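You operate a simulated robot arm through the tools that you are given. There is no shell and no other tool. Be economical: measure what you need, move in short steps, check, and stop when the job is done.

You are at the controls of a simulated two-armed robot. One attempt, no reset.

JOB
Take the deep green vial on the grey cupboard top and put it away on the bench top beside the near oven. Take the small bottle from the grey cupboard top and leave it on the top of the air unit. Take the lid off the waste jar and lay it down on the bench top beside the beige pump. Stack the bottle marked "W3" from the bench top beside the far oven on top of the bottle that says "R-7". Any order will do. Set down upright: deep green vial, small bottle.

The check looks at the end state, three seconds after you hand in, the way a careful person would. Anything else that was tipped, shoved, dropped, spilled or broken makes it a failure. A push-on lid holds only when it is set on centred and level and pressed home; a screw cap is set on level and turned clockwise until tight.

ROBOT AND FRAMES
Two 6-joint arms with fingered hands on one trunk, on a base that drives. Base frame: it is fixed to the floor where the robot stands at the start and does not move with it; the origin is under the middle of the robot, x ahead of it, y to its left, z up. Readings come in mm, rad, newtons and seconds.
The left shoulder is at the start at [70, 168, 1147], the right one opposite. With the tool pointing down near the work surface each hand reaches from about 660 to 740 mm from the robot's upright axis, wherever it stands, measured 20 degrees to its own side. Places, roughly: bench top beside the near oven [-3400, 2300, 800]; bottle [-2500, 2000, 750]; deep green vial [500, -250, 1000]; small bottle [500, 0, 1000]; top of the air unit (13x24 cm) [440, -860, 840]; waste jar [-1000, -1500, 750]. Payload 4 kg a hand.
The TCP of each hand is the grasp point between the finger pads, 26 mm short of the fingertips. In the tool frame z runs along the fingers and y along their closing line. Largest opening 132 mm; the body of the gripper starts 73 mm behind the TCP. The gripper is a hand of 3 fingers: y runs from the thumb to the fingers, the wrist lies at [0, 0, -224] in the tool frame.
Orientation is that of the tool frame in the base frame, as a unit quaternion [x, y, z, w]. With the fingers straight down and closing along the base's y, the tool's x points along the base's -x, its y along +y and its z along -z.

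CONTROLS
- The arms move only by the tool nudge_tool. It takes "left_series", "right_series" or both (then of equal length, played together; a hand with none holds still); each is a list of rows, each an object of numbers (a shift or turn left out is 0): "dx", "dy", "dz": the shift along the tool's x, y, z in units of 400 mm (1.0 is 400 mm); "rx", "ry", "rz": the turn, a rotation vector about the tool's x, y, z in units of 45 degrees (1.0 is 45 degrees). In form: [{"dx": .., "dy": .., "dz": .., "rx": .., "ry": .., "rz": ..}, ...]. A call has 1 to 12 rows; each row is the pose to reach, as a shift and turn from the pose commanded when the call began, along the tool's axes at that moment. A call with a number of a shift or a turn outside -1 to 1 is refused whole. Each row takes 0.2 s and may step no farther than 50 mm and 0.15 rad from the row before; otherwise, the whole call is refused. A pose out of reach is approached as far as the arm can. The call stops where the force on the tool passes 40 N (or 10 N more than at its start, if that is more) or the arm is blocked; 0.2 s more then pass. In this call time passes only in rows, and 0.2 s behind the last. The reply holds the time, the measured pose of the TCP, the force on the tool along the base axes, the opening and the grip force, in the units named above and with some noise, with the torque about the TCP (base axes, N m) and any sound that the robot's microphone picked up, and new pictures: "pictures" is both (left out), scene, wrist or none (wrist: the cameras of the hands that moved).
- Cameras (640 x 400 px; columns grow to the right, rows downward): "scene" is now at [124.6, -33.5, 1366.4]; the picture's right is [-0.41, -0.91, 0.00], its down [-0.62, 0.28, -0.73] and it looks along [0.67, -0.30, -0.68] (base axes); focal length 272 px, centre (320, 200). "left" rides on the left gripper at [-62, 3, -92] in its tool frame; the picture's right is [-0.05, -1.00, 0.00], its down [0.83, -0.04, -0.56] and it looks along [0.56, -0.03, 0.83] (tool axes); focal length 230 px, centre (320, 200). "right" rides on the right gripper at [61, 3, -92] in its tool frame; the picture's right is [-0.05, 1.00, 0.00], its down [-0.83, -0.04, -0.55] and it looks along [-0.55, -0.03, 0.83] (tool axes); focal length 230 px, centre (320, 200). There is no depth. A picture from a camera that has moved, and an enlarged one, comes with that camera's place and axes in the base frame and with its lens.
- slide_trunk(by): slides the trunk up (or, below 0, down) by that many mm; the arms and the scene camera ride with it, the base frame stays. It gives what a move gives, with no picture.
- base_move(legs): drives the robot by 1 to 6 legs, each [ahead, left, turn to the left] in mm, mm and rad, along the robot's own axes; the way and the turn of a leg run together, so that a leg with both is an arc; at most 1500 mm and 3.142 rad a leg. The arms and the cameras ride along, it lands a little off, and it stops where it bumps. It gives what a move gives, and a new picture of the scene camera.
- finger_targets(finger1, finger2, thumb_bend, hand): sets how far each is bent, from 0 (flat) to 1 (curled in); at 0.3 the hand is open as for a grip, at 0.7 the pads meet at the TCP. One left out holds its place. A second passes; each finger stops where it meets its share of the squeeze, and holds until it gets a number again. It is the only way to open and close the hand. It gives what a move gives, with no picture; readings hold the bend of each and the force on the fingers (four entries, about 0 where the hand has none), thumb and palm.
- aim_head(pan, tilt): turns the head with the scene camera to pan (to the left, within 1.501 rad either way) and tilt (down, from -0.506 to 1.204), counted from straight ahead of the robot. It gives what a move gives, and a new picture of the scene camera.
- enlarge(camera, box): a new picture of the part [left, top, right, bottom] of that camera's present view, enlarged. It takes no simulated time.
- finish_job(): hands the job in; it is judged then, once.

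Go step by step. Nothing tells you exact positions but the pictures and the camera data: compare them with the known pose of the tool, close in by small moves and look again before you grip or let go. The budget is 165 turns and 260 pictures, counting those below and the enlarged ones. Unless the task says otherwise, let go and move clear before handing in.

The tools are called after "Call:" as a command line: name --argument value ..., lists and objects as JSON in quotes. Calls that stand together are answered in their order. nudge_tool: Moves the arms, as the interface text tells. Its arguments: {"type":"object","properties":{"left_series":{"type":"array"},"right_series":{"type":"array"},"pictures":{"type":"string","enum":["both","scene","wrist","none"]}},"required":[]} The other tools are called the same way: slide_trunk (by) slides the trunk up or down; finger_targets (finger1, finger2, thumb_bend, hand) moves the fingers one by one; base_move (legs) drives the base; aim_head (pan, tilt) turns the head that bears the scene camera; enlarge (camera, box) takes an enlarged picture of a part of a camera's view; finish_job () hands the job in.

At the start:

```text
time: 0.0
left_tool_pos: [618.4, 0.1, 1149.1]
left_tcp_rot: [0.0, 1.0, -0.001, 0.002]
left_wrist_force: [-1.2, 0.1, 0.2]
left_wrist_torque: [0.0, -0.02, 0.0]
left_finger_gap: 131.9
left_grip_force: 0.1
left_shape: jaw
left_bend: [0.3, 0.3, 0.3]
left_finger forces: [0.1, 0.0, 0.0, 0.1, 0.0, 0.1]
right_tool_pos: [272.6, -354.3, 1136.6]
right_tcp_rot: [0.0, 1.0, 0.0, 0.0]
right_wrist_force: [-0.7, 0.4, -0.4]
right_wrist_torque: [0.01, 0.0, 0.01]
right_finger_gap: 131.9
right_grip_force: 0.0
right_shape: jaw
right_bend: [0.3, 0.3, 0.3]
right_finger forces: [0.0, 0.0, 0.1, 0.1, 0.0, 0.0]
trunk travel left (down, up): [-593.0, 347.0]
robot x, y, heading: [-1.0, 1.7, -0.001]
head pan, tilt: [-0.428, 0.749]
```

scene: 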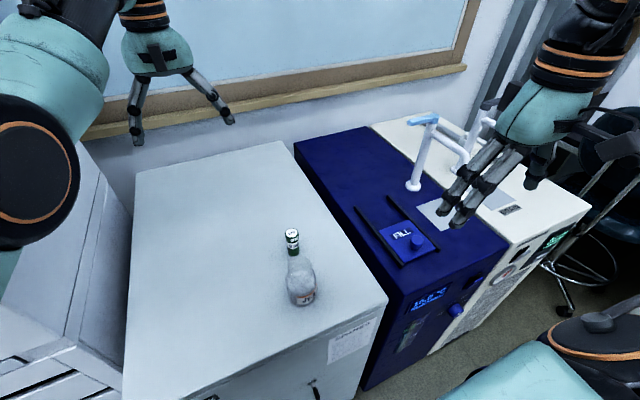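
right: 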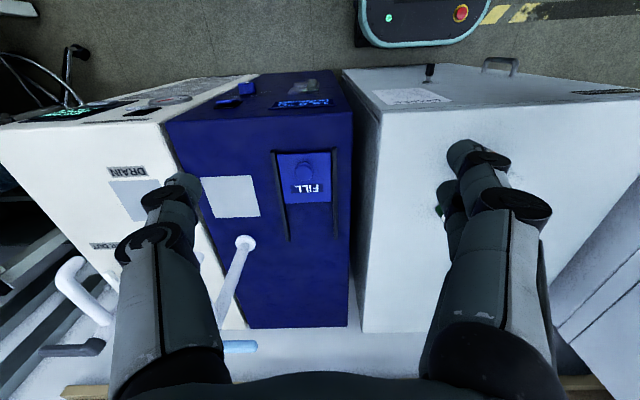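
left: 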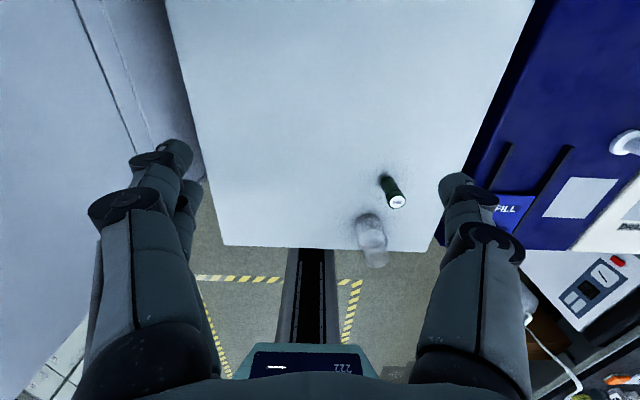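

I see a grey cupboard top with a clear bottle and a green vial standing close together, with a blue unit and a cream unit to the right. I'll look closer first.

Call:
enlarge --camera "scene" --box '[240, 200, 360, 320]'

Call:
enlarge --camera "left" --box '[300, 140, 480, 280]'

```text
3.33 times, centred on (300, 260) of scene
camera zoom: at [124.6, -33.5, 1366.4], right [-0.41, -0.91, 0.0], down [-0.62, 0.28, -0.73], along [0.67, -0.3, -0.68], focal length 907 px, centre (387, 0)
```

zoom: 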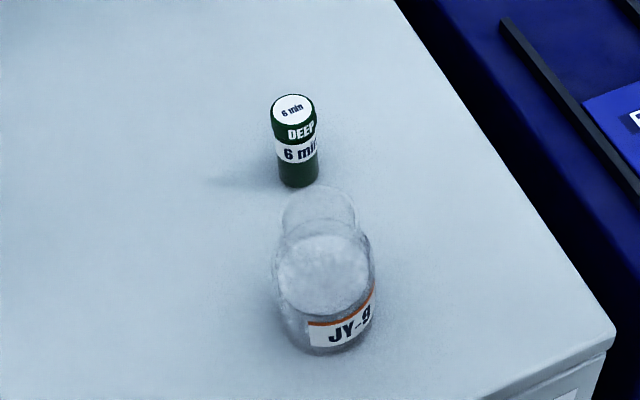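

```text
2.86 times, centred on (390, 210) of left
camera zoom: at [680.4, 2.8, 1241.9], right [0.05, -1.0, 0.0], down [-0.83, -0.04, 0.55], along [-0.55, -0.03, -0.83], focal length 657 px, centre (120, 171)
```

zoom: 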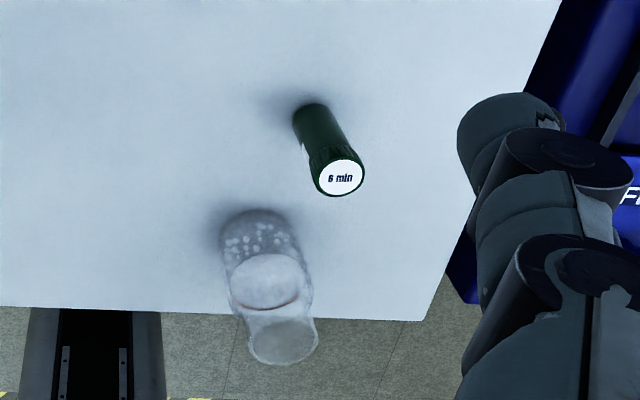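

The vial stands about (489,-130) with its top near z 940, and the bottle about (375,-112) with its top near z 970. Both are too close to the robot for a downward grasp, so I'll look around before moving.

Call:
aim_head --pan -1.2 --tilt 0.6

Call:
aim_head --pan 1.2 --tilt 0.5

```text
time: 1.1
left_tool_pos: [617.6, -1.1, 1149.1]
left_tcp_rot: [0.0, 1.0, -0.001, 0.001]
left_wrist_force: [-0.1, 0.4, -1.2]
left_wrist_torque: [-0.02, 0.0, -0.02]
left_finger_gap: 132.2
left_grip_force: 0.2
left_shape: jaw
left_bend: [0.3, 0.3, 0.3]
left_finger forces: [0.1, 0.0, 0.0, 0.0, 0.0, 0.0]
right_tool_pos: [271.7, -354.5, 1135.4]
right_tcp_rot: [0.0, 1.0, 0.0, 0.001]
right_wrist_force: [0.3, 0.0, 0.4]
right_wrist_torque: [-0.01, 0.0, -0.01]
right_finger_gap: 132.1
right_grip_force: 0.0
right_shape: jaw
right_bend: [0.3, 0.3, 0.3]
right_finger forces: [0.1, 0.0, 0.0, 0.0, 0.1, 0.0]
trunk travel left (down, up): [-593.0, 347.0]
robot x, y, heading: [-0.4, 0.7, -0.003]
head pan, tilt: [-1.201, 0.6]
camera scene: at [81.1, -81.4, 1379.1], right [-0.93, -0.36, 0.0], down [-0.2, 0.53, -0.82], along [0.3, -0.77, -0.57], focal length 272 px, centre (320, 200)
```

scene: 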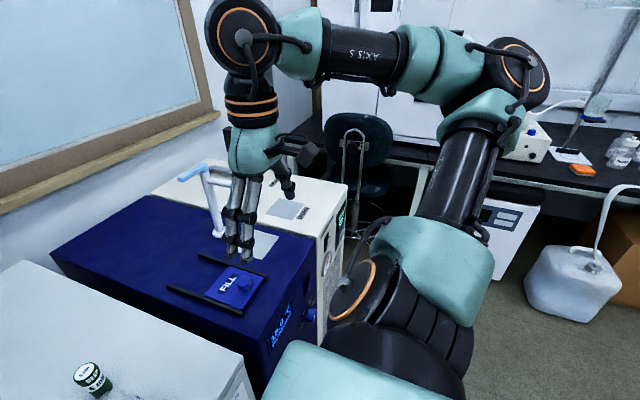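

```text
time: 3.3
left_tool_pos: [619.9, 0.2, 1148.9]
left_tcp_rot: [0.0, 1.0, -0.001, 0.001]
left_wrist_force: [0.1, 0.3, 0.8]
left_wrist_torque: [0.0, -0.01, 0.01]
left_finger_gap: 131.9
left_grip_force: 0.0
left_shape: jaw
left_bend: [0.3, 0.3, 0.3]
left_finger forces: [0.0, 0.1, 0.0, 0.0, 0.0, 0.0]
right_tool_pos: [271.6, -355.0, 1135.6]
right_tcp_rot: [-0.001, 1.0, -0.001, 0.001]
right_wrist_force: [0.5, 0.6, -0.3]
right_wrist_torque: [-0.01, -0.02, -0.01]
right_finger_gap: 131.7
right_grip_force: 0.0
right_shape: jaw
right_bend: [0.3, 0.3, 0.3]
right_finger forces: [0.0, 0.0, 0.1, 0.0, 0.1, 0.0]
trunk travel left (down, up): [-593.0, 347.0]
robot x, y, heading: [2.1, -2.1, -0.002]
head pan, tilt: [1.201, 0.499]
camera scene: at [82.0, 85.8, 1388.2], right [0.93, -0.36, 0.0], down [-0.17, -0.45, -0.88], along [0.32, 0.82, -0.48], focal length 272 px, centre (320, 200)
```

scene: 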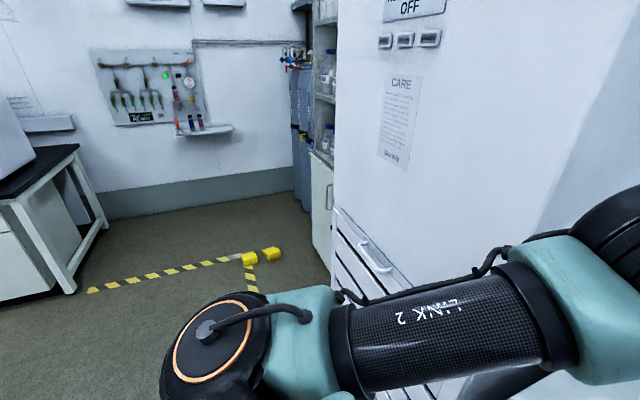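

I'll look closer at the cream unit, which I take to be the air unit, after panning back.

Call:
aim_head --pan -1.0 --tilt 0.6

Call:
enlarge --camera "right" --box '[0, 60, 380, 380]'

Call:
enlarge --camera "scene" --box '[100, 100, 420, 300]'

```text
time: 5.4
left_tool_pos: [618.3, -0.8, 1149.9]
left_tcp_rot: [0.0, 1.0, -0.001, 0.001]
left_wrist_force: [-0.1, 0.1, 0.1]
left_wrist_torque: [0.01, 0.01, 0.01]
left_finger_gap: 131.9
left_grip_force: 0.0
left_shape: jaw
left_bend: [0.3, 0.3, 0.3]
left_finger forces: [0.0, 0.1, 0.1, 0.0, 0.1, 0.0]
right_tool_pos: [272.7, -355.4, 1136.1]
right_tcp_rot: [0.001, 1.0, 0.0, 0.001]
right_wrist_force: [-0.2, 0.0, -0.2]
right_wrist_torque: [-0.01, -0.01, -0.01]
right_finger_gap: 132.0
right_grip_force: 0.1
right_shape: jaw
right_bend: [0.3, 0.3, 0.3]
right_finger forces: [0.0, 0.1, 0.0, 0.0, 0.1, 0.1]
trunk travel left (down, up): [-593.0, 347.0]
robot x, y, heading: [0.7, -4.2, 0.001]
head pan, tilt: [-1.0, 0.6]
camera scene: at [96.9, -73.4, 1379.1], right [-0.84, -0.54, 0.0], down [-0.31, 0.48, -0.82], along [0.45, -0.69, -0.57], focal length 272 px, centre (320, 200)
```

scene: 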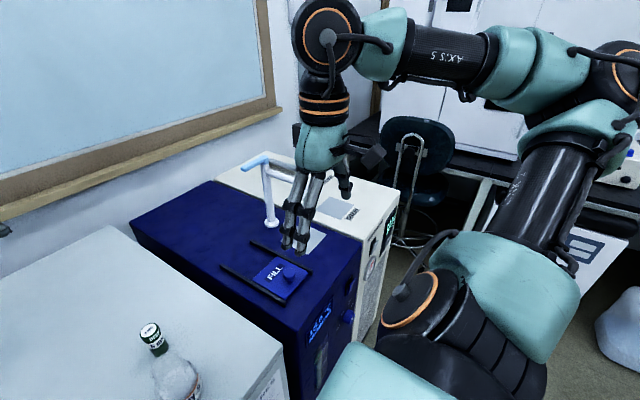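

```text
1.25 times, centred on (190, 220) of right
camera zoom: at [209.9, -352.3, 1227.5], right [0.05, 1.0, 0.0], down [0.83, -0.04, 0.56], along [0.56, -0.03, -0.83], focal length 288 px, centre (482, 175)
```

zoom: 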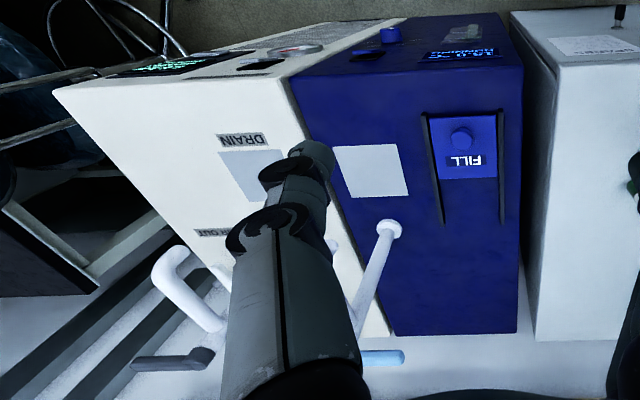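

```text
2.00 times, centred on (260, 200) of scene
camera zoom: at [96.9, -73.4, 1379.1], right [-0.84, -0.54, 0.0], down [-0.31, 0.48, -0.82], along [0.45, -0.69, -0.57], focal length 544 px, centre (440, 200)
```

zoom: 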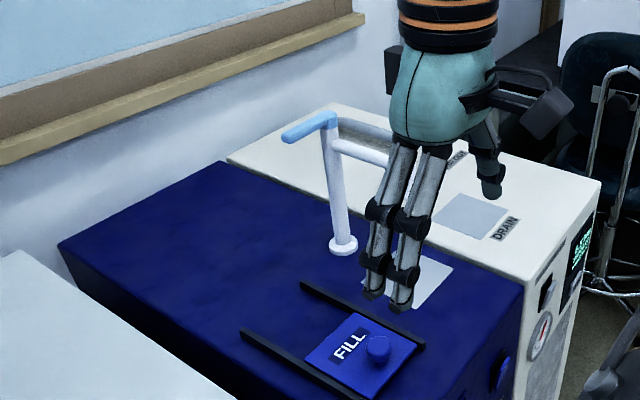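

The cream unit is the air unit, and its pad lies near (460,-760). The bottle and vial are closer than the reach band, so I'll back up to put the bottle in front of the right hand.

Call:
base_move --legs '[[-283, 0, 0], [0, 130, 0]]'

Call:
aim_head --pan -0.2 --tilt 0.6

```text
time: 8.2
left_tool_pos: [335.4, 127.1, 1149.2]
left_tcp_rot: [0.001, 1.0, 0.0, 0.001]
left_wrist_force: [-0.1, -0.7, 0.6]
left_wrist_torque: [0.02, -0.03, 0.01]
left_finger_gap: 132.2
left_grip_force: 0.0
left_shape: jaw
left_bend: [0.3, 0.3, 0.3]
left_finger forces: [0.0, 0.0, 0.1, 0.0, 0.0, 0.0]
right_tool_pos: [-11.1, -226.1, 1135.9]
right_tcp_rot: [0.001, 1.0, 0.001, 0.001]
right_wrist_force: [0.3, 0.5, 0.2]
right_wrist_torque: [0.01, -0.01, -0.04]
right_finger_gap: 132.1
right_grip_force: 0.1
right_shape: jaw
right_bend: [0.3, 0.3, 0.3]
right_finger forces: [0.0, 0.1, 0.0, 0.1, 0.1, 0.0]
trunk travel left (down, up): [-593.0, 347.0]
robot x, y, heading: [-280.6, 133.3, -0.002]
head pan, tilt: [-1.0, 0.6]
camera scene: at [-186.0, 54.9, 1379.0], right [-0.84, -0.54, 0.0], down [-0.3, 0.48, -0.82], along [0.44, -0.69, -0.57], focal length 272 px, centre (320, 200)
```

scene: 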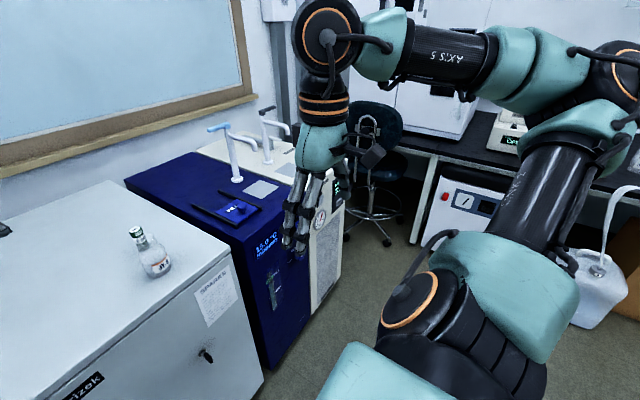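

```text
time: 9.4
left_tool_pos: [336.4, 127.3, 1149.8]
left_tcp_rot: [0.001, 1.0, -0.001, 0.002]
left_wrist_force: [-0.1, 0.4, 0.7]
left_wrist_torque: [-0.02, -0.03, -0.04]
left_finger_gap: 131.8
left_grip_force: 0.0
left_shape: jaw
left_bend: [0.3, 0.3, 0.3]
left_finger forces: [0.1, 0.0, 0.0, 0.0, 0.0, 0.0]
right_tool_pos: [-9.6, -226.0, 1136.2]
right_tcp_rot: [0.001, 1.0, 0.0, -0.001]
right_wrist_force: [0.2, 0.0, -0.1]
right_wrist_torque: [-0.01, 0.0, 0.0]
right_finger_gap: 132.2
right_grip_force: 0.0
right_shape: jaw
right_bend: [0.3, 0.3, 0.3]
right_finger forces: [0.1, 0.0, 0.1, 0.0, 0.0, 0.1]
trunk travel left (down, up): [-593.0, 347.0]
robot x, y, heading: [-283.1, 128.4, 0.002]
head pan, tilt: [-0.201, 0.6]
camera scene: at [-147.1, 113.2, 1379.1], right [-0.2, -0.98, 0.0], down [-0.55, 0.11, -0.82], along [0.81, -0.17, -0.57], focal length 272 px, centre (320, 200)
```

scene: 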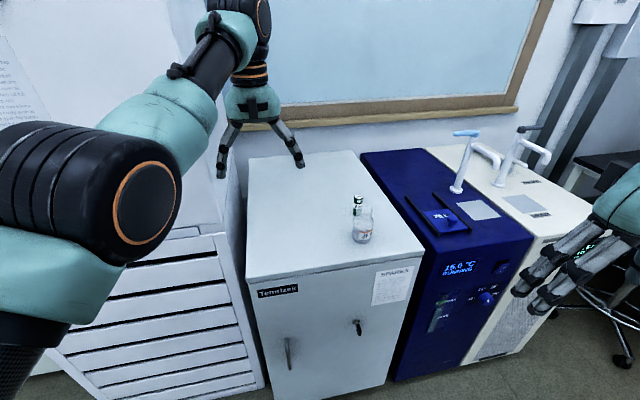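

The bottle is visible from farther back now, so I'll enlarge the view to refine its place.

Call:
enlarge --camera "scene" --box '[320, 180, 400, 250]'

Call:
enlarge --camera "scene" --box '[420, 120, 600, 240]'

```text
5.71 times, centred on (360, 215) of scene
camera zoom: at [-147.1, 113.2, 1379.1], right [-0.2, -0.98, 0.0], down [-0.55, 0.11, -0.82], along [0.81, -0.17, -0.57], focal length 1554 px, centre (91, 114)
```

zoom: 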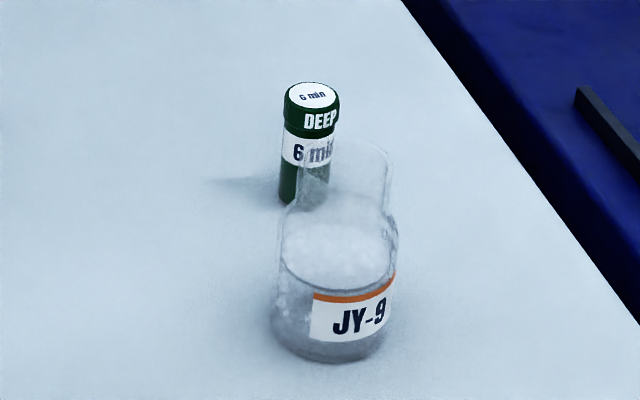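

```text
3.33 times, centred on (510, 180) of scene
camera zoom: at [-147.1, 113.2, 1379.1], right [-0.2, -0.98, 0.0], down [-0.55, 0.11, -0.82], along [0.81, -0.17, -0.57], focal length 907 px, centre (-313, 267)
```

zoom: 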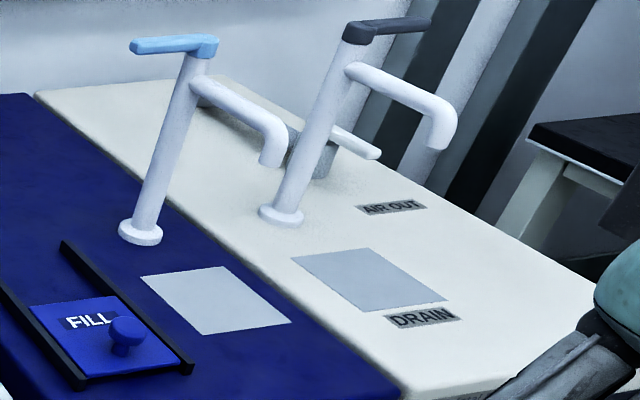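

The bottle is at about (380,-115) and the vial at about (486,-131). "AIR OUT" confirms the cream unit as the air unit. I'll move the right hand over the bottle, staying high.

Call:
nudge_tool --right_series '[{"dx": -0.1, "dy": 0.028}, {"dx": -0.2, "dy": 0.056}, {"dx": -0.3, "dy": 0.084}, {"dx": -0.4, "dy": 0.112}, {"dx": -0.5, "dy": 0.14}, {"dx": -0.6, "dy": 0.168}, {"dx": -0.7, "dy": 0.196}, {"dx": -0.8, "dy": 0.224}, {"dx": -0.9, "dy": 0.252}, {"dx": -0.975, "dy": 0.2775}]' --left_series '[{"dy": 0.02}, {"dy": 0.04}, {"dy": 0.06}, {"dy": 0.08}, {"dy": 0.1}, {"dy": 0.12}, {"dy": 0.14}, {"dy": 0.16}, {"dy": 0.18}, {"dy": 0.2}]'

```text
time: 11.6
left_tool_pos: [357.5, 202.0, 1158.0]
left_tcp_rot: [0.0, 1.0, -0.001, 0.002]
left_wrist_force: [0.5, -0.7, 0.4]
left_wrist_torque: [-0.02, 0.01, 0.03]
left_finger_gap: 131.9
left_grip_force: 0.1
left_shape: jaw
left_bend: [0.3, 0.3, 0.3]
left_finger forces: [0.0, 0.0, 0.1, 0.0, 0.1, 0.0]
left hand out of reach, approached as far as the arm can: row 2, 3, 4, 5, 6, 7, 8, 9, 10
right_tool_pos: [191.7, -276.7, 1077.7]
right_tcp_rot: [0.0, 1.0, 0.0, 0.002]
right_wrist_force: [-0.9, 0.0, 0.3]
right_wrist_torque: [0.04, 0.02, -0.03]
right_finger_gap: 131.6
right_grip_force: 0.0
right_shape: jaw
right_bend: [0.3, 0.3, 0.3]
right_finger forces: [0.0, 0.1, 0.0, 0.0, 0.0, 0.1]
right hand out of reach, approached as far as the arm can: row 2, 3, 4, 5, 6, 7, 8, 9, 10
trunk travel left (down, up): [-593.0, 347.0]
robot x, y, heading: [-283.7, 131.9, -0.005]
head pan, tilt: [-0.201, 0.6]
camera scene: at [-147.3, 113.8, 1379.1], right [-0.2, -0.98, 0.0], down [-0.55, 0.11, -0.83], along [0.81, -0.17, -0.56], focal length 272 px, centre (320, 200)
camera right: at [127.3, -274.4, 1170.3], right [0.05, 1.0, 0.0], down [0.83, -0.04, 0.56], along [0.56, -0.03, -0.83], focal length 230 px, centre (320, 200)
camera left: at [418.5, 206.2, 1250.4], right [0.05, -1.0, 0.0], down [-0.83, -0.04, 0.55], along [-0.55, -0.03, -0.83], focal length 230 px, centre (320, 200)
```

scene: 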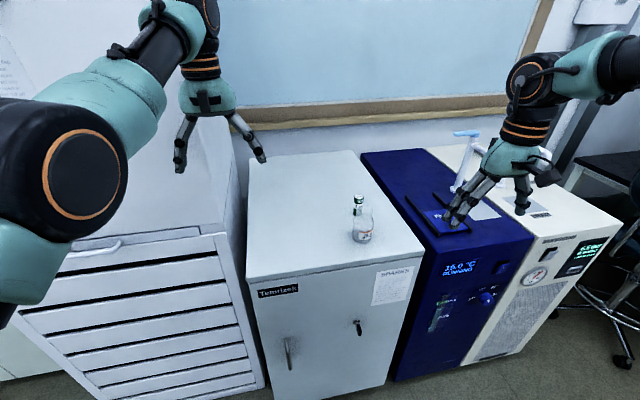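
right: 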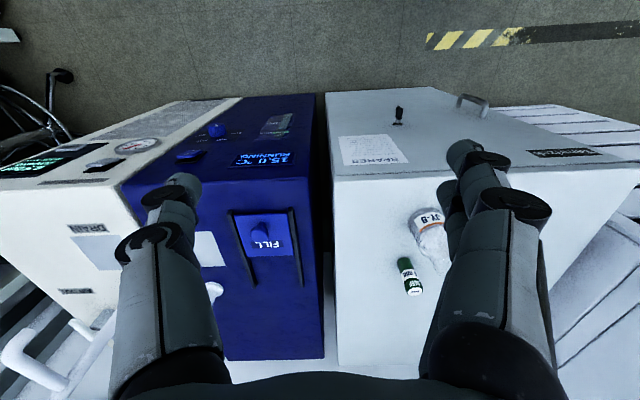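
left: 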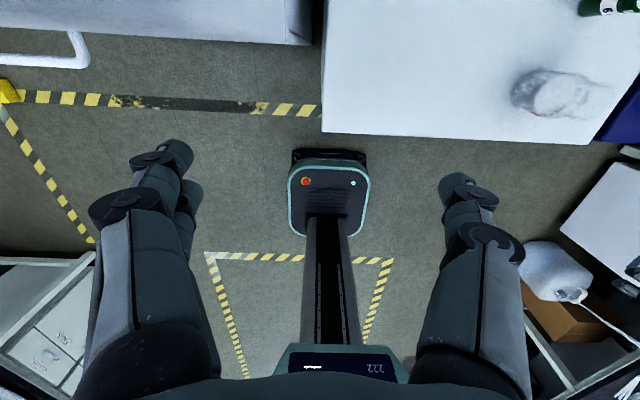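

Both hands reported out of reach on the way. I'll probe how the commanded pose behaves with a small lowering move for the right hand.

Call:
nudge_tool --right_series '[{"dz": 0.05}, {"dz": 0.1}, {"dz": 0.15}, {"dz": 0.2}]' --pictures "none"

```text
time: 12.6
left_tool_pos: [356.4, 201.9, 1157.8]
left_tcp_rot: [0.001, 1.0, 0.0, 0.001]
left_wrist_force: [-0.2, -0.1, 0.4]
left_wrist_torque: [-0.02, 0.0, 0.02]
left_finger_gap: 132.0
left_grip_force: 0.1
left_shape: jaw
left_bend: [0.3, 0.3, 0.3]
left_finger forces: [0.1, 0.0, 0.0, 0.1, 0.0, 0.1]
right_tool_pos: [189.4, -273.2, 998.5]
right_tcp_rot: [0.001, 1.0, -0.001, 0.001]
right_wrist_force: [0.2, -0.3, -0.7]
right_wrist_torque: [0.01, 0.04, -0.02]
right_finger_gap: 131.7
right_grip_force: 0.1
right_shape: jaw
right_bend: [0.3, 0.3, 0.3]
right_finger forces: [0.0, 0.1, 0.0, 0.0, 0.0, 0.0]
trunk travel left (down, up): [-593.0, 347.0]
robot x, y, heading: [-284.6, 125.4, 0.0]
head pan, tilt: [-0.201, 0.6]
```

The commanded pose is the clipped one, so I can continue from here. I'll line up in y first, then go forward with the open fingers straddling the bottle's y.

Call:
nudge_tool --right_series '[{"dy": 0.1}, {"dy": 0.2}, {"dy": 0.3}, {"dy": 0.395}]' --pictures "wrist"

```text
time: 13.6
left_tool_pos: [356.2, 203.5, 1158.4]
left_tcp_rot: [0.001, 1.0, -0.001, 0.001]
left_wrist_force: [0.2, 0.4, 0.1]
left_wrist_torque: [-0.02, -0.03, 0.02]
left_finger_gap: 132.2
left_grip_force: 0.1
left_shape: jaw
left_bend: [0.3, 0.3, 0.3]
left_finger forces: [0.0, 0.1, 0.0, 0.0, 0.1, 0.1]
right_tool_pos: [135.0, -211.5, 990.2]
right_tcp_rot: [0.001, 1.0, 0.001, 0.001]
right_wrist_force: [-0.3, 1.0, 0.6]
right_wrist_torque: [0.02, -0.03, -0.03]
right_finger_gap: 131.6
right_grip_force: 0.1
right_shape: jaw
right_bend: [0.3, 0.3, 0.3]
right_finger forces: [0.1, 0.1, 0.1, 0.0, 0.0, 0.0]
right hand out of reach, approached as far as the arm can: row 1, 2, 3, 4
trunk travel left (down, up): [-593.0, 347.0]
robot x, y, heading: [-283.6, 130.2, 0.001]
head pan, tilt: [-0.201, 0.6]
camera right: at [72.8, -208.6, 1081.7], right [0.05, 1.0, 0.0], down [0.83, -0.04, 0.56], along [0.56, -0.03, -0.83], focal length 230 px, centre (320, 200)
```

right: 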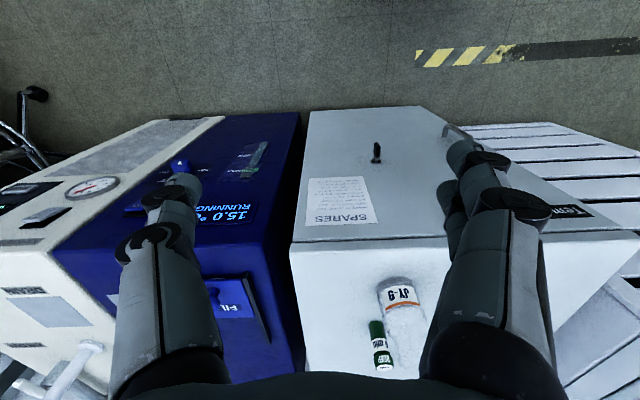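

The hand slid along some limit. I'll test pure forward motion to learn the shape of the limit.

Call:
nudge_tool --right_series '[{"dx": -0.1}, {"dx": -0.2}, {"dx": -0.3}, {"dx": -0.4}, {"dx": -0.5}, {"dx": -0.6}]' --pictures "scene"

```text
time: 15.0
left_tool_pos: [358.0, 201.9, 1156.9]
left_tcp_rot: [0.001, 1.0, 0.0, -0.001]
left_wrist_force: [0.2, -0.9, 0.6]
left_wrist_torque: [0.0, -0.01, -0.01]
left_finger_gap: 132.1
left_grip_force: 0.1
left_shape: jaw
left_bend: [0.3, 0.3, 0.3]
left_finger forces: [0.0, 0.0, 0.0, 0.1, 0.0, 0.0]
right_tool_pos: [247.1, -311.1, 973.2]
right_tcp_rot: [0.0, 1.0, 0.001, 0.002]
right_wrist_force: [1.1, 0.0, 0.1]
right_wrist_torque: [0.02, 0.02, 0.02]
right_finger_gap: 132.1
right_grip_force: 0.1
right_shape: jaw
right_bend: [0.3, 0.3, 0.3]
right_finger forces: [0.0, 0.0, 0.1, 0.0, 0.0, 0.0]
right hand out of reach, approached as far as the arm can: row 1, 2, 3, 4, 5, 6
trunk travel left (down, up): [-593.0, 347.0]
robot x, y, heading: [-283.7, 128.4, -0.007]
head pan, tilt: [-0.201, 0.6]
camera scene: at [-145.8, 112.5, 1379.0], right [-0.2, -0.98, 0.0], down [-0.55, 0.11, -0.82], along [0.81, -0.17, -0.57], focal length 272 px, centre (320, 200)
```

scene: 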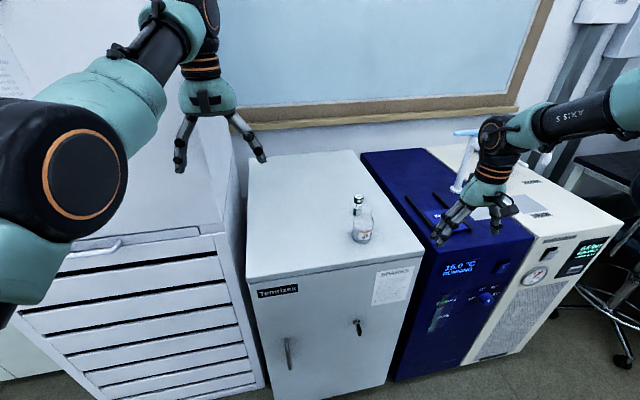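

The limit looks like a wrist roll limit: both hands are blocked when the arm swings counterclockwise with this tool yaw. I'll turn the right tool 45° counterclockwise as seen from above.

Call:
nudge_tool --right_series '[{"rz": -0.17}, {"rz": -0.34}, {"rz": -0.51}, {"rz": -0.68}, {"rz": -0.85}, {"rz": -1.0}]' --pictures "none"

```text
time: 16.4
left_tool_pos: [356.7, 201.6, 1158.3]
left_tcp_rot: [0.001, 1.0, -0.001, 0.001]
left_wrist_force: [0.3, -0.5, -0.4]
left_wrist_torque: [-0.05, 0.03, 0.02]
left_finger_gap: 131.8
left_grip_force: 0.0
left_shape: jaw
left_bend: [0.3, 0.3, 0.3]
left_finger forces: [0.1, 0.1, 0.1, 0.0, 0.1, 0.0]
right_tool_pos: [243.4, -309.9, 976.4]
right_tcp_rot: [-0.384, 0.924, 0.001, 0.001]
right_wrist_force: [0.3, 0.1, 0.1]
right_wrist_torque: [-0.02, 0.01, 0.02]
right_finger_gap: 132.0
right_grip_force: 0.0
right_shape: jaw
right_bend: [0.3, 0.3, 0.3]
right_finger forces: [0.1, 0.1, 0.1, 0.1, 0.0, 0.0]
trunk travel left (down, up): [-593.0, 347.0]
robot x, y, heading: [-283.5, 128.0, -0.003]
head pan, tilt: [-0.201, 0.6]
```

The turn worked. I'll shift 40 mm along the closing line, then slide toward the bottle with the fingers straddling it, stopping about 85 mm short.

Call:
nudge_tool --right_series '[{"dy": 0.1}, {"dx": -0.1, "dy": 0.1}, {"dx": -0.2, "dy": 0.1}, {"dx": -0.3, "dy": 0.1}, {"dx": -0.375, "dy": 0.1}]'

```text
time: 17.6
left_tool_pos: [358.6, 203.1, 1157.8]
left_tcp_rot: [0.001, 1.0, 0.0, 0.001]
left_wrist_force: [0.4, 0.3, -0.7]
left_wrist_torque: [0.04, 0.0, -0.01]
left_finger_gap: 131.9
left_grip_force: 0.1
left_shape: jaw
left_bend: [0.3, 0.3, 0.3]
left_finger forces: [0.0, 0.1, 0.0, 0.0, 0.0, 0.0]
right_tool_pos: [216.4, -278.9, 971.6]
right_tcp_rot: [-0.382, 0.924, 0.0, 0.001]
right_wrist_force: [-0.2, 0.4, 0.1]
right_wrist_torque: [-0.01, 0.02, 0.03]
right_finger_gap: 132.2
right_grip_force: 0.0
right_shape: jaw
right_bend: [0.3, 0.3, 0.3]
right_finger forces: [0.1, 0.0, 0.0, 0.0, 0.0, 0.0]
right hand out of reach, approached as far as the arm can: row 2, 3, 4, 5
trunk travel left (down, up): [-593.0, 347.0]
robot x, y, heading: [-281.0, 129.3, -0.001]
head pan, tilt: [-0.201, 0.6]
camera scene: at [-146.6, 113.0, 1379.0], right [-0.2, -0.98, 0.0], down [-0.55, 0.11, -0.82], along [0.81, -0.17, -0.57], focal length 272 px, centre (320, 200)
camera right: at [169.7, -319.5, 1063.2], right [-0.67, 0.74, 0.0], down [0.62, 0.56, 0.56], along [0.41, 0.37, -0.83], focal length 230 px, centre (320, 200)
```

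scene: 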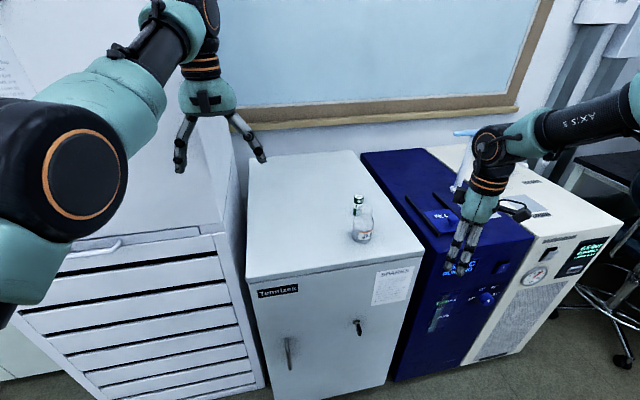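
right: 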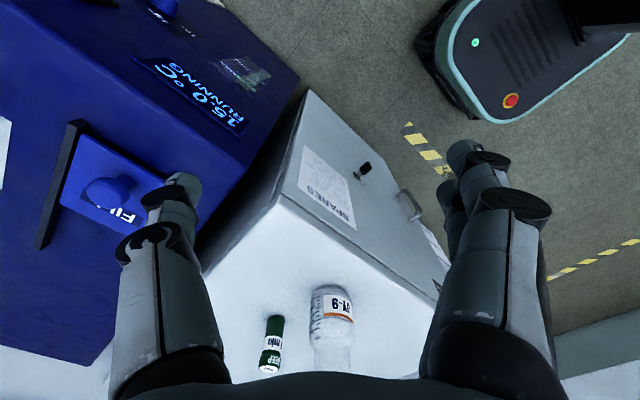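

Tool yaw wasn't the cause. The right arm seems to be in a tucked branch, so I'll extend it outward to a larger radius and then swing inward.

Call:
nudge_tool --right_series '[{"dx": -0.01, "dy": -0.09, "dz": -0.05}, {"dx": -0.02, "dy": -0.18, "dz": -0.1}, {"dx": -0.03, "dy": -0.27, "dz": -0.1}, {"dx": -0.043, "dy": -0.37, "dz": -0.1}]' --pictures "none"

Call:
nudge_tool --right_series '[{"dy": 0.1}, {"dy": 0.2}]' --pictures "scene"

```text
time: 18.6
left_tool_pos: [358.1, 201.1, 1157.7]
left_tcp_rot: [0.001, 1.0, 0.0, 0.0]
left_wrist_force: [0.5, -0.2, 0.6]
left_wrist_torque: [0.0, 0.0, -0.02]
left_finger_gap: 131.9
left_grip_force: 0.1
left_shape: jaw
left_bend: [0.3, 0.3, 0.3]
left_finger forces: [0.1, 0.0, 0.0, 0.0, 0.1, 0.1]
right_tool_pos: [294.6, -392.0, 1004.5]
right_tcp_rot: [-0.382, 0.924, 0.001, 0.002]
right_wrist_force: [0.0, -0.6, 0.3]
right_wrist_torque: [0.0, 0.03, -0.01]
right_finger_gap: 132.0
right_grip_force: 0.1
right_shape: jaw
right_bend: [0.3, 0.3, 0.3]
right_finger forces: [0.0, 0.0, 0.1, 0.0, 0.1, 0.0]
right hand out of reach, approached as far as the arm can: row 1, 2, 3, 4
trunk travel left (down, up): [-593.0, 347.0]
robot x, y, heading: [-282.9, 129.3, -0.0]
head pan, tilt: [-0.201, 0.6]
```

```text
time: 19.2
left_tool_pos: [355.5, 202.3, 1158.5]
left_tcp_rot: [0.001, 1.0, 0.0, 0.001]
left_wrist_force: [-0.2, 0.4, -0.3]
left_wrist_torque: [0.01, -0.02, -0.01]
left_finger_gap: 132.3
left_grip_force: 0.0
left_shape: jaw
left_bend: [0.3, 0.3, 0.3]
left_finger forces: [0.0, 0.0, 0.0, 0.0, 0.1, 0.0]
right_tool_pos: [237.0, -331.9, 1006.9]
right_tcp_rot: [-0.382, 0.924, 0.0, 0.001]
right_wrist_force: [-1.0, -0.1, -0.3]
right_wrist_torque: [-0.02, -0.01, 0.0]
right_finger_gap: 132.2
right_grip_force: 0.1
right_shape: jaw
right_bend: [0.3, 0.3, 0.3]
right_finger forces: [0.0, 0.0, 0.0, 0.1, 0.1, 0.0]
trunk travel left (down, up): [-593.0, 347.0]
robot x, y, heading: [-283.9, 130.6, 0.0]
head pan, tilt: [-0.201, 0.6]
camera scene: at [-148.3, 113.6, 1379.2], right [-0.2, -0.98, 0.0], down [-0.55, 0.11, -0.83], along [0.81, -0.17, -0.56], focal length 272 px, centre (320, 200)
```

scene: 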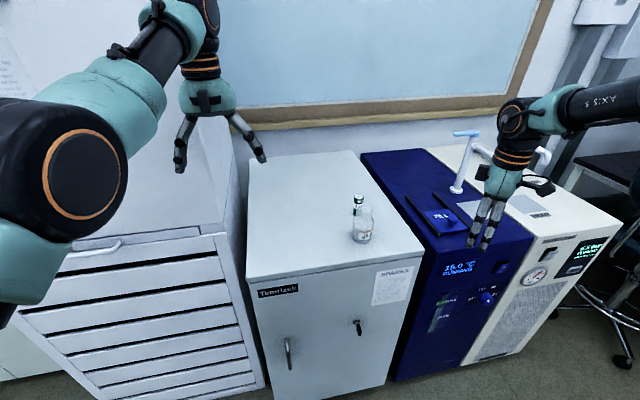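

The right arm seems stuck in a branch with its elbow winged out. I'll look at it.

Call:
aim_head --pan -1.1 --tilt 0.35

Call:
aim_head --pan 0.6 --tilt 0.35

```text
time: 20.4
left_tool_pos: [357.2, 203.4, 1157.6]
left_tcp_rot: [0.001, 1.0, -0.001, 0.002]
left_wrist_force: [0.8, 0.3, 0.6]
left_wrist_torque: [-0.03, -0.01, -0.02]
left_finger_gap: 131.8
left_grip_force: 0.0
left_shape: jaw
left_bend: [0.3, 0.3, 0.3]
left_finger forces: [0.0, 0.0, 0.1, 0.0, 0.1, 0.1]
right_tool_pos: [238.4, -333.4, 1005.8]
right_tcp_rot: [-0.382, 0.924, 0.0, 0.0]
right_wrist_force: [-0.3, 0.3, 0.0]
right_wrist_torque: [0.03, 0.01, 0.03]
right_finger_gap: 131.8
right_grip_force: 0.0
right_shape: jaw
right_bend: [0.3, 0.3, 0.3]
right_finger forces: [0.0, 0.1, 0.0, 0.0, 0.0, 0.1]
trunk travel left (down, up): [-593.0, 347.0]
robot x, y, heading: [-281.5, 130.3, 0.002]
head pan, tilt: [-1.1, 0.351]
camera scene: at [-191.3, 47.9, 1401.8], right [-0.89, -0.45, 0.0], down [-0.16, 0.31, -0.94], along [0.43, -0.84, -0.34], focal length 272 px, centre (320, 200)
```

scene: 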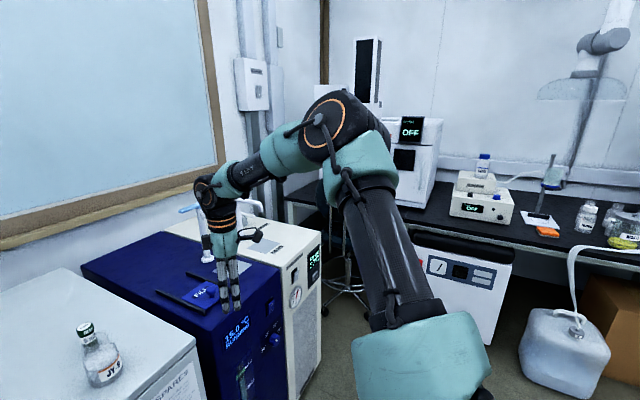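

```text
time: 22.1
left_tool_pos: [357.5, 203.0, 1158.0]
left_tcp_rot: [0.001, 1.0, 0.0, 0.001]
left_wrist_force: [0.5, 0.1, -0.6]
left_wrist_torque: [0.0, 0.0, 0.0]
left_finger_gap: 131.9
left_grip_force: 0.0
left_shape: jaw
left_bend: [0.3, 0.3, 0.3]
left_finger forces: [0.1, 0.1, 0.0, 0.0, 0.0, 0.1]
right_tool_pos: [239.4, -332.8, 1005.5]
right_tcp_rot: [-0.382, 0.924, 0.001, 0.001]
right_wrist_force: [0.3, 0.6, -0.3]
right_wrist_torque: [-0.01, 0.01, 0.0]
right_finger_gap: 131.8
right_grip_force: 0.0
right_shape: jaw
right_bend: [0.3, 0.3, 0.3]
right_finger forces: [0.1, 0.0, 0.0, 0.0, 0.0, 0.1]
trunk travel left (down, up): [-593.0, 347.0]
robot x, y, heading: [-284.7, 134.0, -0.004]
head pan, tilt: [0.6, 0.351]
camera scene: at [-156.7, 183.4, 1401.9], right [0.56, -0.83, 0.0], down [-0.28, -0.19, -0.94], along [0.78, 0.53, -0.34], focal length 272 px, centre (320, 200)
```

scene: 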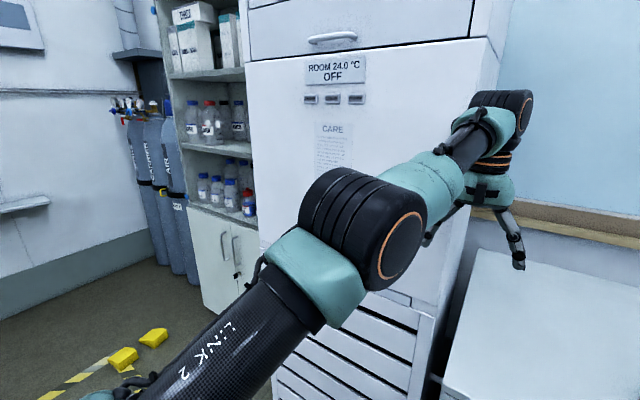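

Both arms wing outward. The hands may just be too high relative to the shoulders for the nominal reach, so I'll raise the trunk and then lower the hands.

Call:
slide_trunk --by 230

Call:
nudge_tool --right_series '[{"rz": 0.17, "dz": 0.1}, {"rz": 0.34, "dz": 0.2}, {"rz": 0.51, "dz": 0.3}, {"rz": 0.68, "dz": 0.4}, {"rz": 0.85, "dz": 0.5}, {"rz": 1.0, "dz": 0.58}]' --pictures "none"

Call:
nudge_tool --right_series '[{"dy": 0.12}, {"dy": 0.24}, {"dy": 0.36}, {"dy": 0.48}, {"dy": 0.55}]' --pictures "none"

```text
time: 24.5
left_tool_pos: [356.3, 201.5, 1387.9]
left_tcp_rot: [0.002, 1.0, 0.0, 0.002]
left_wrist_force: [-0.1, -1.1, 0.1]
left_wrist_torque: [0.0, 0.01, 0.0]
left_finger_gap: 131.9
left_grip_force: 0.0
left_shape: jaw
left_bend: [0.3, 0.3, 0.3]
left_finger forces: [0.1, 0.0, 0.1, 0.0, 0.0, 0.0]
right_tool_pos: [238.3, -332.6, 1236.4]
right_tcp_rot: [-0.382, 0.924, 0.0, 0.001]
right_wrist_force: [0.9, -0.5, -0.2]
right_wrist_torque: [0.0, 0.02, 0.04]
right_finger_gap: 132.0
right_grip_force: 0.1
right_shape: jaw
right_bend: [0.3, 0.3, 0.3]
right_finger forces: [0.0, 0.0, 0.0, 0.1, 0.1, 0.1]
trunk travel left (down, up): [-823.0, 117.0]
robot x, y, heading: [-286.0, 129.1, 0.0]
head pan, tilt: [0.6, 0.351]
```

```text
time: 25.9
left_tool_pos: [357.6, 201.7, 1387.8]
left_tcp_rot: [0.002, 1.0, 0.0, 0.0]
left_wrist_force: [0.2, -0.2, 0.1]
left_wrist_torque: [-0.03, 0.0, 0.0]
left_finger_gap: 131.9
left_grip_force: 0.1
left_shape: jaw
left_bend: [0.3, 0.3, 0.3]
left_finger forces: [0.1, 0.0, 0.0, 0.0, 0.0, 0.0]
right_tool_pos: [239.6, -333.1, 1003.6]
right_tcp_rot: [0.002, 1.0, 0.0, 0.001]
right_wrist_force: [0.5, 0.3, -0.9]
right_wrist_torque: [0.0, 0.01, 0.02]
right_finger_gap: 132.0
right_grip_force: 0.1
right_shape: jaw
right_bend: [0.3, 0.3, 0.3]
right_finger forces: [0.1, 0.1, 0.0, 0.0, 0.0, 0.1]
trunk travel left (down, up): [-823.0, 117.0]
robot x, y, heading: [-284.4, 130.8, -0.003]
head pan, tilt: [0.6, 0.351]
```

```text
time: 27.1
left_tool_pos: [357.2, 202.0, 1387.9]
left_tcp_rot: [0.0, 1.0, -0.001, 0.001]
left_wrist_force: [-0.8, -0.6, 0.7]
left_wrist_torque: [0.0, 0.04, 0.01]
left_finger_gap: 131.9
left_grip_force: 0.0
left_shape: jaw
left_bend: [0.3, 0.3, 0.3]
left_finger forces: [0.1, 0.0, 0.0, 0.0, 0.0, 0.0]
right_tool_pos: [155.0, -234.6, 1033.1]
right_tcp_rot: [0.001, 1.0, 0.001, 0.002]
right_wrist_force: [-0.8, -0.1, -0.4]
right_wrist_torque: [0.02, 0.04, 0.02]
right_finger_gap: 131.7
right_grip_force: 0.0
right_shape: jaw
right_bend: [0.3, 0.3, 0.3]
right_finger forces: [0.0, 0.0, 0.1, 0.2, 0.0, 0.1]
right hand out of reach, approached as far as the arm can: row 1, 2, 3, 4, 5
trunk travel left (down, up): [-823.0, 117.0]
robot x, y, heading: [-283.2, 128.6, -0.001]
head pan, tilt: [0.6, 0.351]
```

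The limit doesn't depend on height, so the right arm stays in its tucked branch. The left arm starts in the extended one, so I'll work with it: I'll drive right so the bottle is in its nominal zone.

Call:
base_move --legs '[[-20, -484, 0]]'

Call:
nudge_tool --left_series '[{"dz": 0.12}, {"dz": 0.24}, {"dz": 0.36}, {"dz": 0.48}, {"dz": 0.6}, {"dz": 0.72}, {"dz": 0.84}]' --pictures "none"

Call:
nudge_tool --left_series '[{"dy": 0.1}, {"dy": 0.2}, {"dy": 0.3}, {"dy": 0.4}]' --pictures "wrist"

```text
time: 30.0
left_tool_pos: [336.3, -279.1, 1388.0]
left_tcp_rot: [0.0, 1.0, -0.001, 0.002]
left_wrist_force: [0.3, 0.4, -0.9]
left_wrist_torque: [0.02, 0.03, 0.02]
left_finger_gap: 131.8
left_grip_force: 0.1
left_shape: jaw
left_bend: [0.3, 0.3, 0.3]
left_finger forces: [0.0, 0.1, 0.0, 0.0, 0.0, 0.1]
right_tool_pos: [133.8, -719.3, 1032.1]
right_tcp_rot: [0.001, 1.0, -0.001, 0.002]
right_wrist_force: [0.1, -0.6, 0.0]
right_wrist_torque: [-0.03, -0.01, -0.01]
right_finger_gap: 132.1
right_grip_force: 0.0
right_shape: jaw
right_bend: [0.3, 0.3, 0.3]
right_finger forces: [0.1, 0.0, 0.1, 0.0, 0.0, 0.0]
trunk travel left (down, up): [-823.0, 117.0]
robot x, y, heading: [-303.2, -348.0, -0.003]
head pan, tilt: [0.6, 0.351]
camera scene: at [-177.5, -297.4, 1631.8], right [0.56, -0.83, 0.0], down [-0.28, -0.2, -0.94], along [0.78, 0.53, -0.34], focal length 272 px, centre (320, 200)
```

scene: 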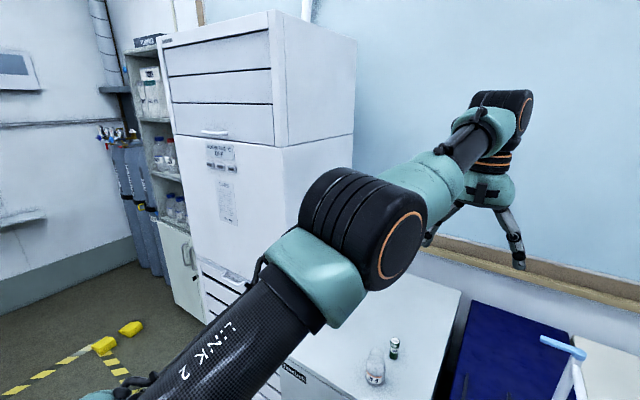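

```text
time: 31.6
left_tool_pos: [369.4, -290.6, 1045.8]
left_tcp_rot: [0.002, 1.0, 0.0, 0.001]
left_wrist_force: [-0.6, -0.1, 0.1]
left_wrist_torque: [0.01, 0.0, 0.01]
left_finger_gap: 132.0
left_grip_force: 0.1
left_shape: jaw
left_bend: [0.3, 0.3, 0.3]
left_finger forces: [0.0, 0.0, 0.0, 0.0, 0.1, 0.1]
left hand out of reach, approached as far as the arm can: row 1, 2, 3, 4, 5, 6, 7
right_tool_pos: [134.4, -718.8, 1032.2]
right_tcp_rot: [0.001, 1.0, 0.001, 0.0]
right_wrist_force: [0.6, -0.1, -0.4]
right_wrist_torque: [0.0, 0.0, -0.03]
right_finger_gap: 131.9
right_grip_force: 0.0
right_shape: jaw
right_bend: [0.3, 0.3, 0.3]
right_finger forces: [0.0, 0.0, 0.0, 0.0, 0.0, 0.0]
trunk travel left (down, up): [-823.0, 117.0]
robot x, y, heading: [-301.6, -351.1, -0.003]
head pan, tilt: [0.6, 0.351]
```

```text
time: 32.6
left_tool_pos: [394.2, -130.2, 1043.0]
left_tcp_rot: [0.002, 1.0, -0.002, 0.0]
left_wrist_force: [-0.1, 0.7, 0.2]
left_wrist_torque: [0.0, 0.01, -0.01]
left_finger_gap: 131.8
left_grip_force: 0.0
left_shape: jaw
left_bend: [0.3, 0.3, 0.3]
left_finger forces: [0.0, 0.0, 0.0, 0.0, 0.0, 0.0]
left hand out of reach, approached as far as the arm can: row 1, 2, 3, 4
right_tool_pos: [132.9, -718.4, 1032.5]
right_tcp_rot: [0.001, 1.0, 0.0, 0.001]
right_wrist_force: [-0.1, -0.3, -0.9]
right_wrist_torque: [-0.04, 0.0, 0.01]
right_finger_gap: 131.9
right_grip_force: 0.0
right_shape: jaw
right_bend: [0.3, 0.3, 0.3]
right_finger forces: [0.0, 0.0, 0.0, 0.1, 0.0, 0.1]
trunk travel left (down, up): [-823.0, 117.0]
robot x, y, heading: [-302.2, -353.0, -0.002]
head pan, tilt: [0.6, 0.351]
camera left: at [455.9, -126.8, 1135.0], right [0.05, -1.0, 0.0], down [-0.83, -0.04, 0.56], along [-0.55, -0.03, -0.83], focal length 230 px, centre (320, 200)
```

left: 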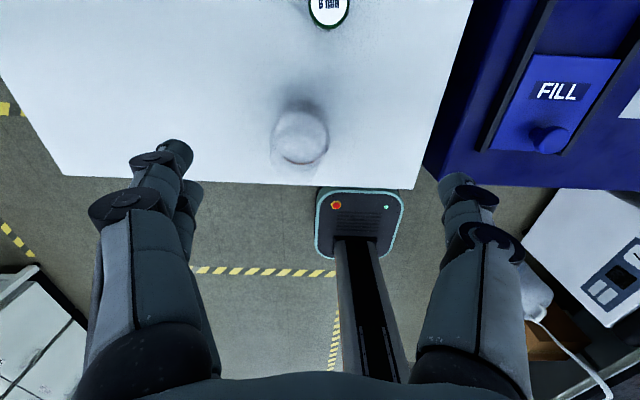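

The left hand is now nearly over the bottle, which lies about 8 mm nearer and 15 mm left of the TCP. I'll descend part way with a y correction.

Call:
nudge_tool --left_series '[{"dy": 0.0375, "dx": 0.02}, {"dy": 0.0375, "dx": 0.02, "dz": 0.08}, {"dy": 0.0375, "dx": 0.02, "dz": 0.16}, {"dy": 0.0375, "dx": 0.02, "dz": 0.22}]' --pictures "both"

```text
time: 33.6
left_tool_pos: [378.5, -118.7, 965.2]
left_tcp_rot: [0.001, 1.0, -0.001, 0.001]
left_wrist_force: [-0.7, -0.2, 0.1]
left_wrist_torque: [0.02, 0.0, 0.0]
left_finger_gap: 131.8
left_grip_force: 0.1
left_shape: jaw
left_bend: [0.3, 0.3, 0.3]
left_finger forces: [0.0, 0.0, 0.1, 0.0, 0.1, 0.1]
left hand out of reach, approached as far as the arm can: row 1, 3, 4
right_tool_pos: [133.2, -719.5, 1032.7]
right_tcp_rot: [0.001, 1.0, 0.001, 0.001]
right_wrist_force: [-0.4, 0.4, 0.2]
right_wrist_torque: [0.04, 0.03, 0.05]
right_finger_gap: 132.1
right_grip_force: 0.1
right_shape: jaw
right_bend: [0.3, 0.3, 0.3]
right_finger forces: [0.0, 0.0, 0.1, 0.1, 0.1, 0.0]
trunk travel left (down, up): [-823.0, 117.0]
robot x, y, heading: [-305.0, -353.2, -0.001]
head pan, tilt: [0.6, 0.351]
camera scene: at [-177.6, -299.5, 1631.9], right [0.56, -0.83, 0.0], down [-0.28, -0.19, -0.94], along [0.78, 0.53, -0.34], focal length 272 px, centre (320, 200)
camera left: at [439.2, -113.8, 1057.8], right [0.05, -1.0, 0.0], down [-0.83, -0.04, 0.55], along [-0.55, -0.03, -0.83], focal length 230 px, centre (320, 200)
```

scene: 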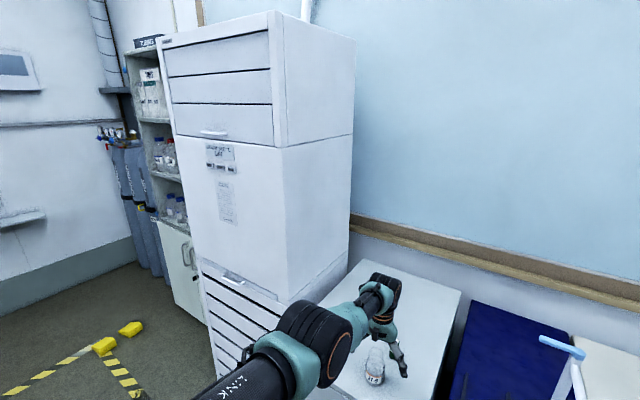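
left: 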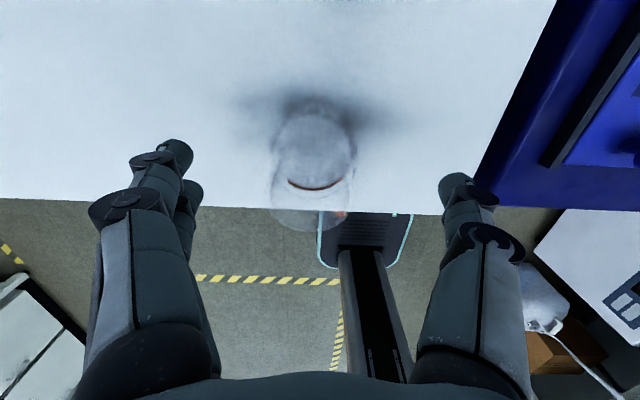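

The hand is close, at (378,-119,965). From here I'll use trunk and base moves as rigid shifts, but first I'll look closely at the bottle in the wrist view.

Call:
enlarge --camera "left" --box '[240, 80, 400, 250]'

Call:
enlarge --camera "scene" --box '[320, 300, 440, 400]'

```text
2.35 times, centred on (320, 165) of left
camera zoom: at [439.2, -113.8, 1057.8], right [0.05, -1.0, 0.0], down [-0.83, -0.04, 0.55], along [-0.55, -0.03, -0.83], focal length 541 px, centre (320, 282)
```

zoom: 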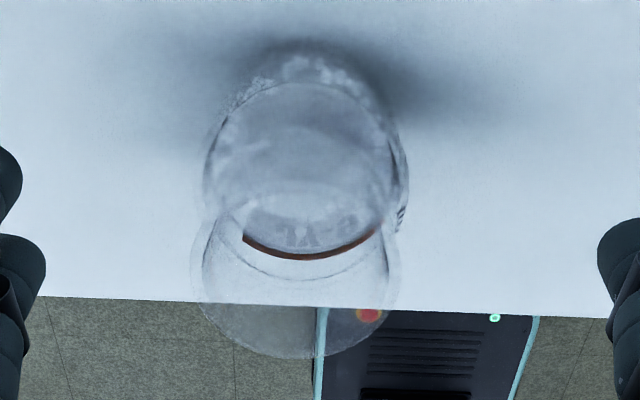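

```text
4.00 times, centred on (380, 350) of scene
camera zoom: at [-177.6, -299.5, 1631.9], right [0.56, -0.83, 0.0], down [-0.28, -0.19, -0.94], along [0.78, 0.53, -0.34], focal length 1088 px, centre (80, -400)
```

zoom: 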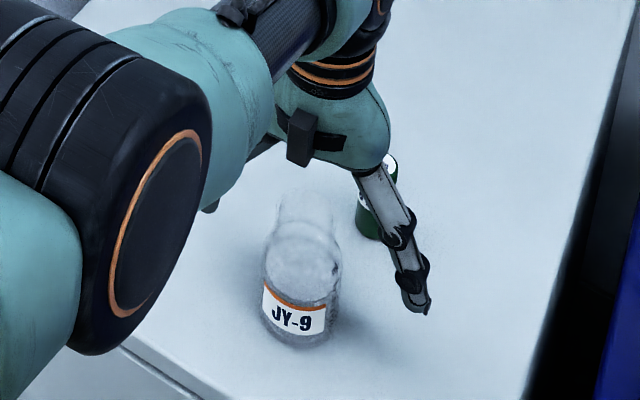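

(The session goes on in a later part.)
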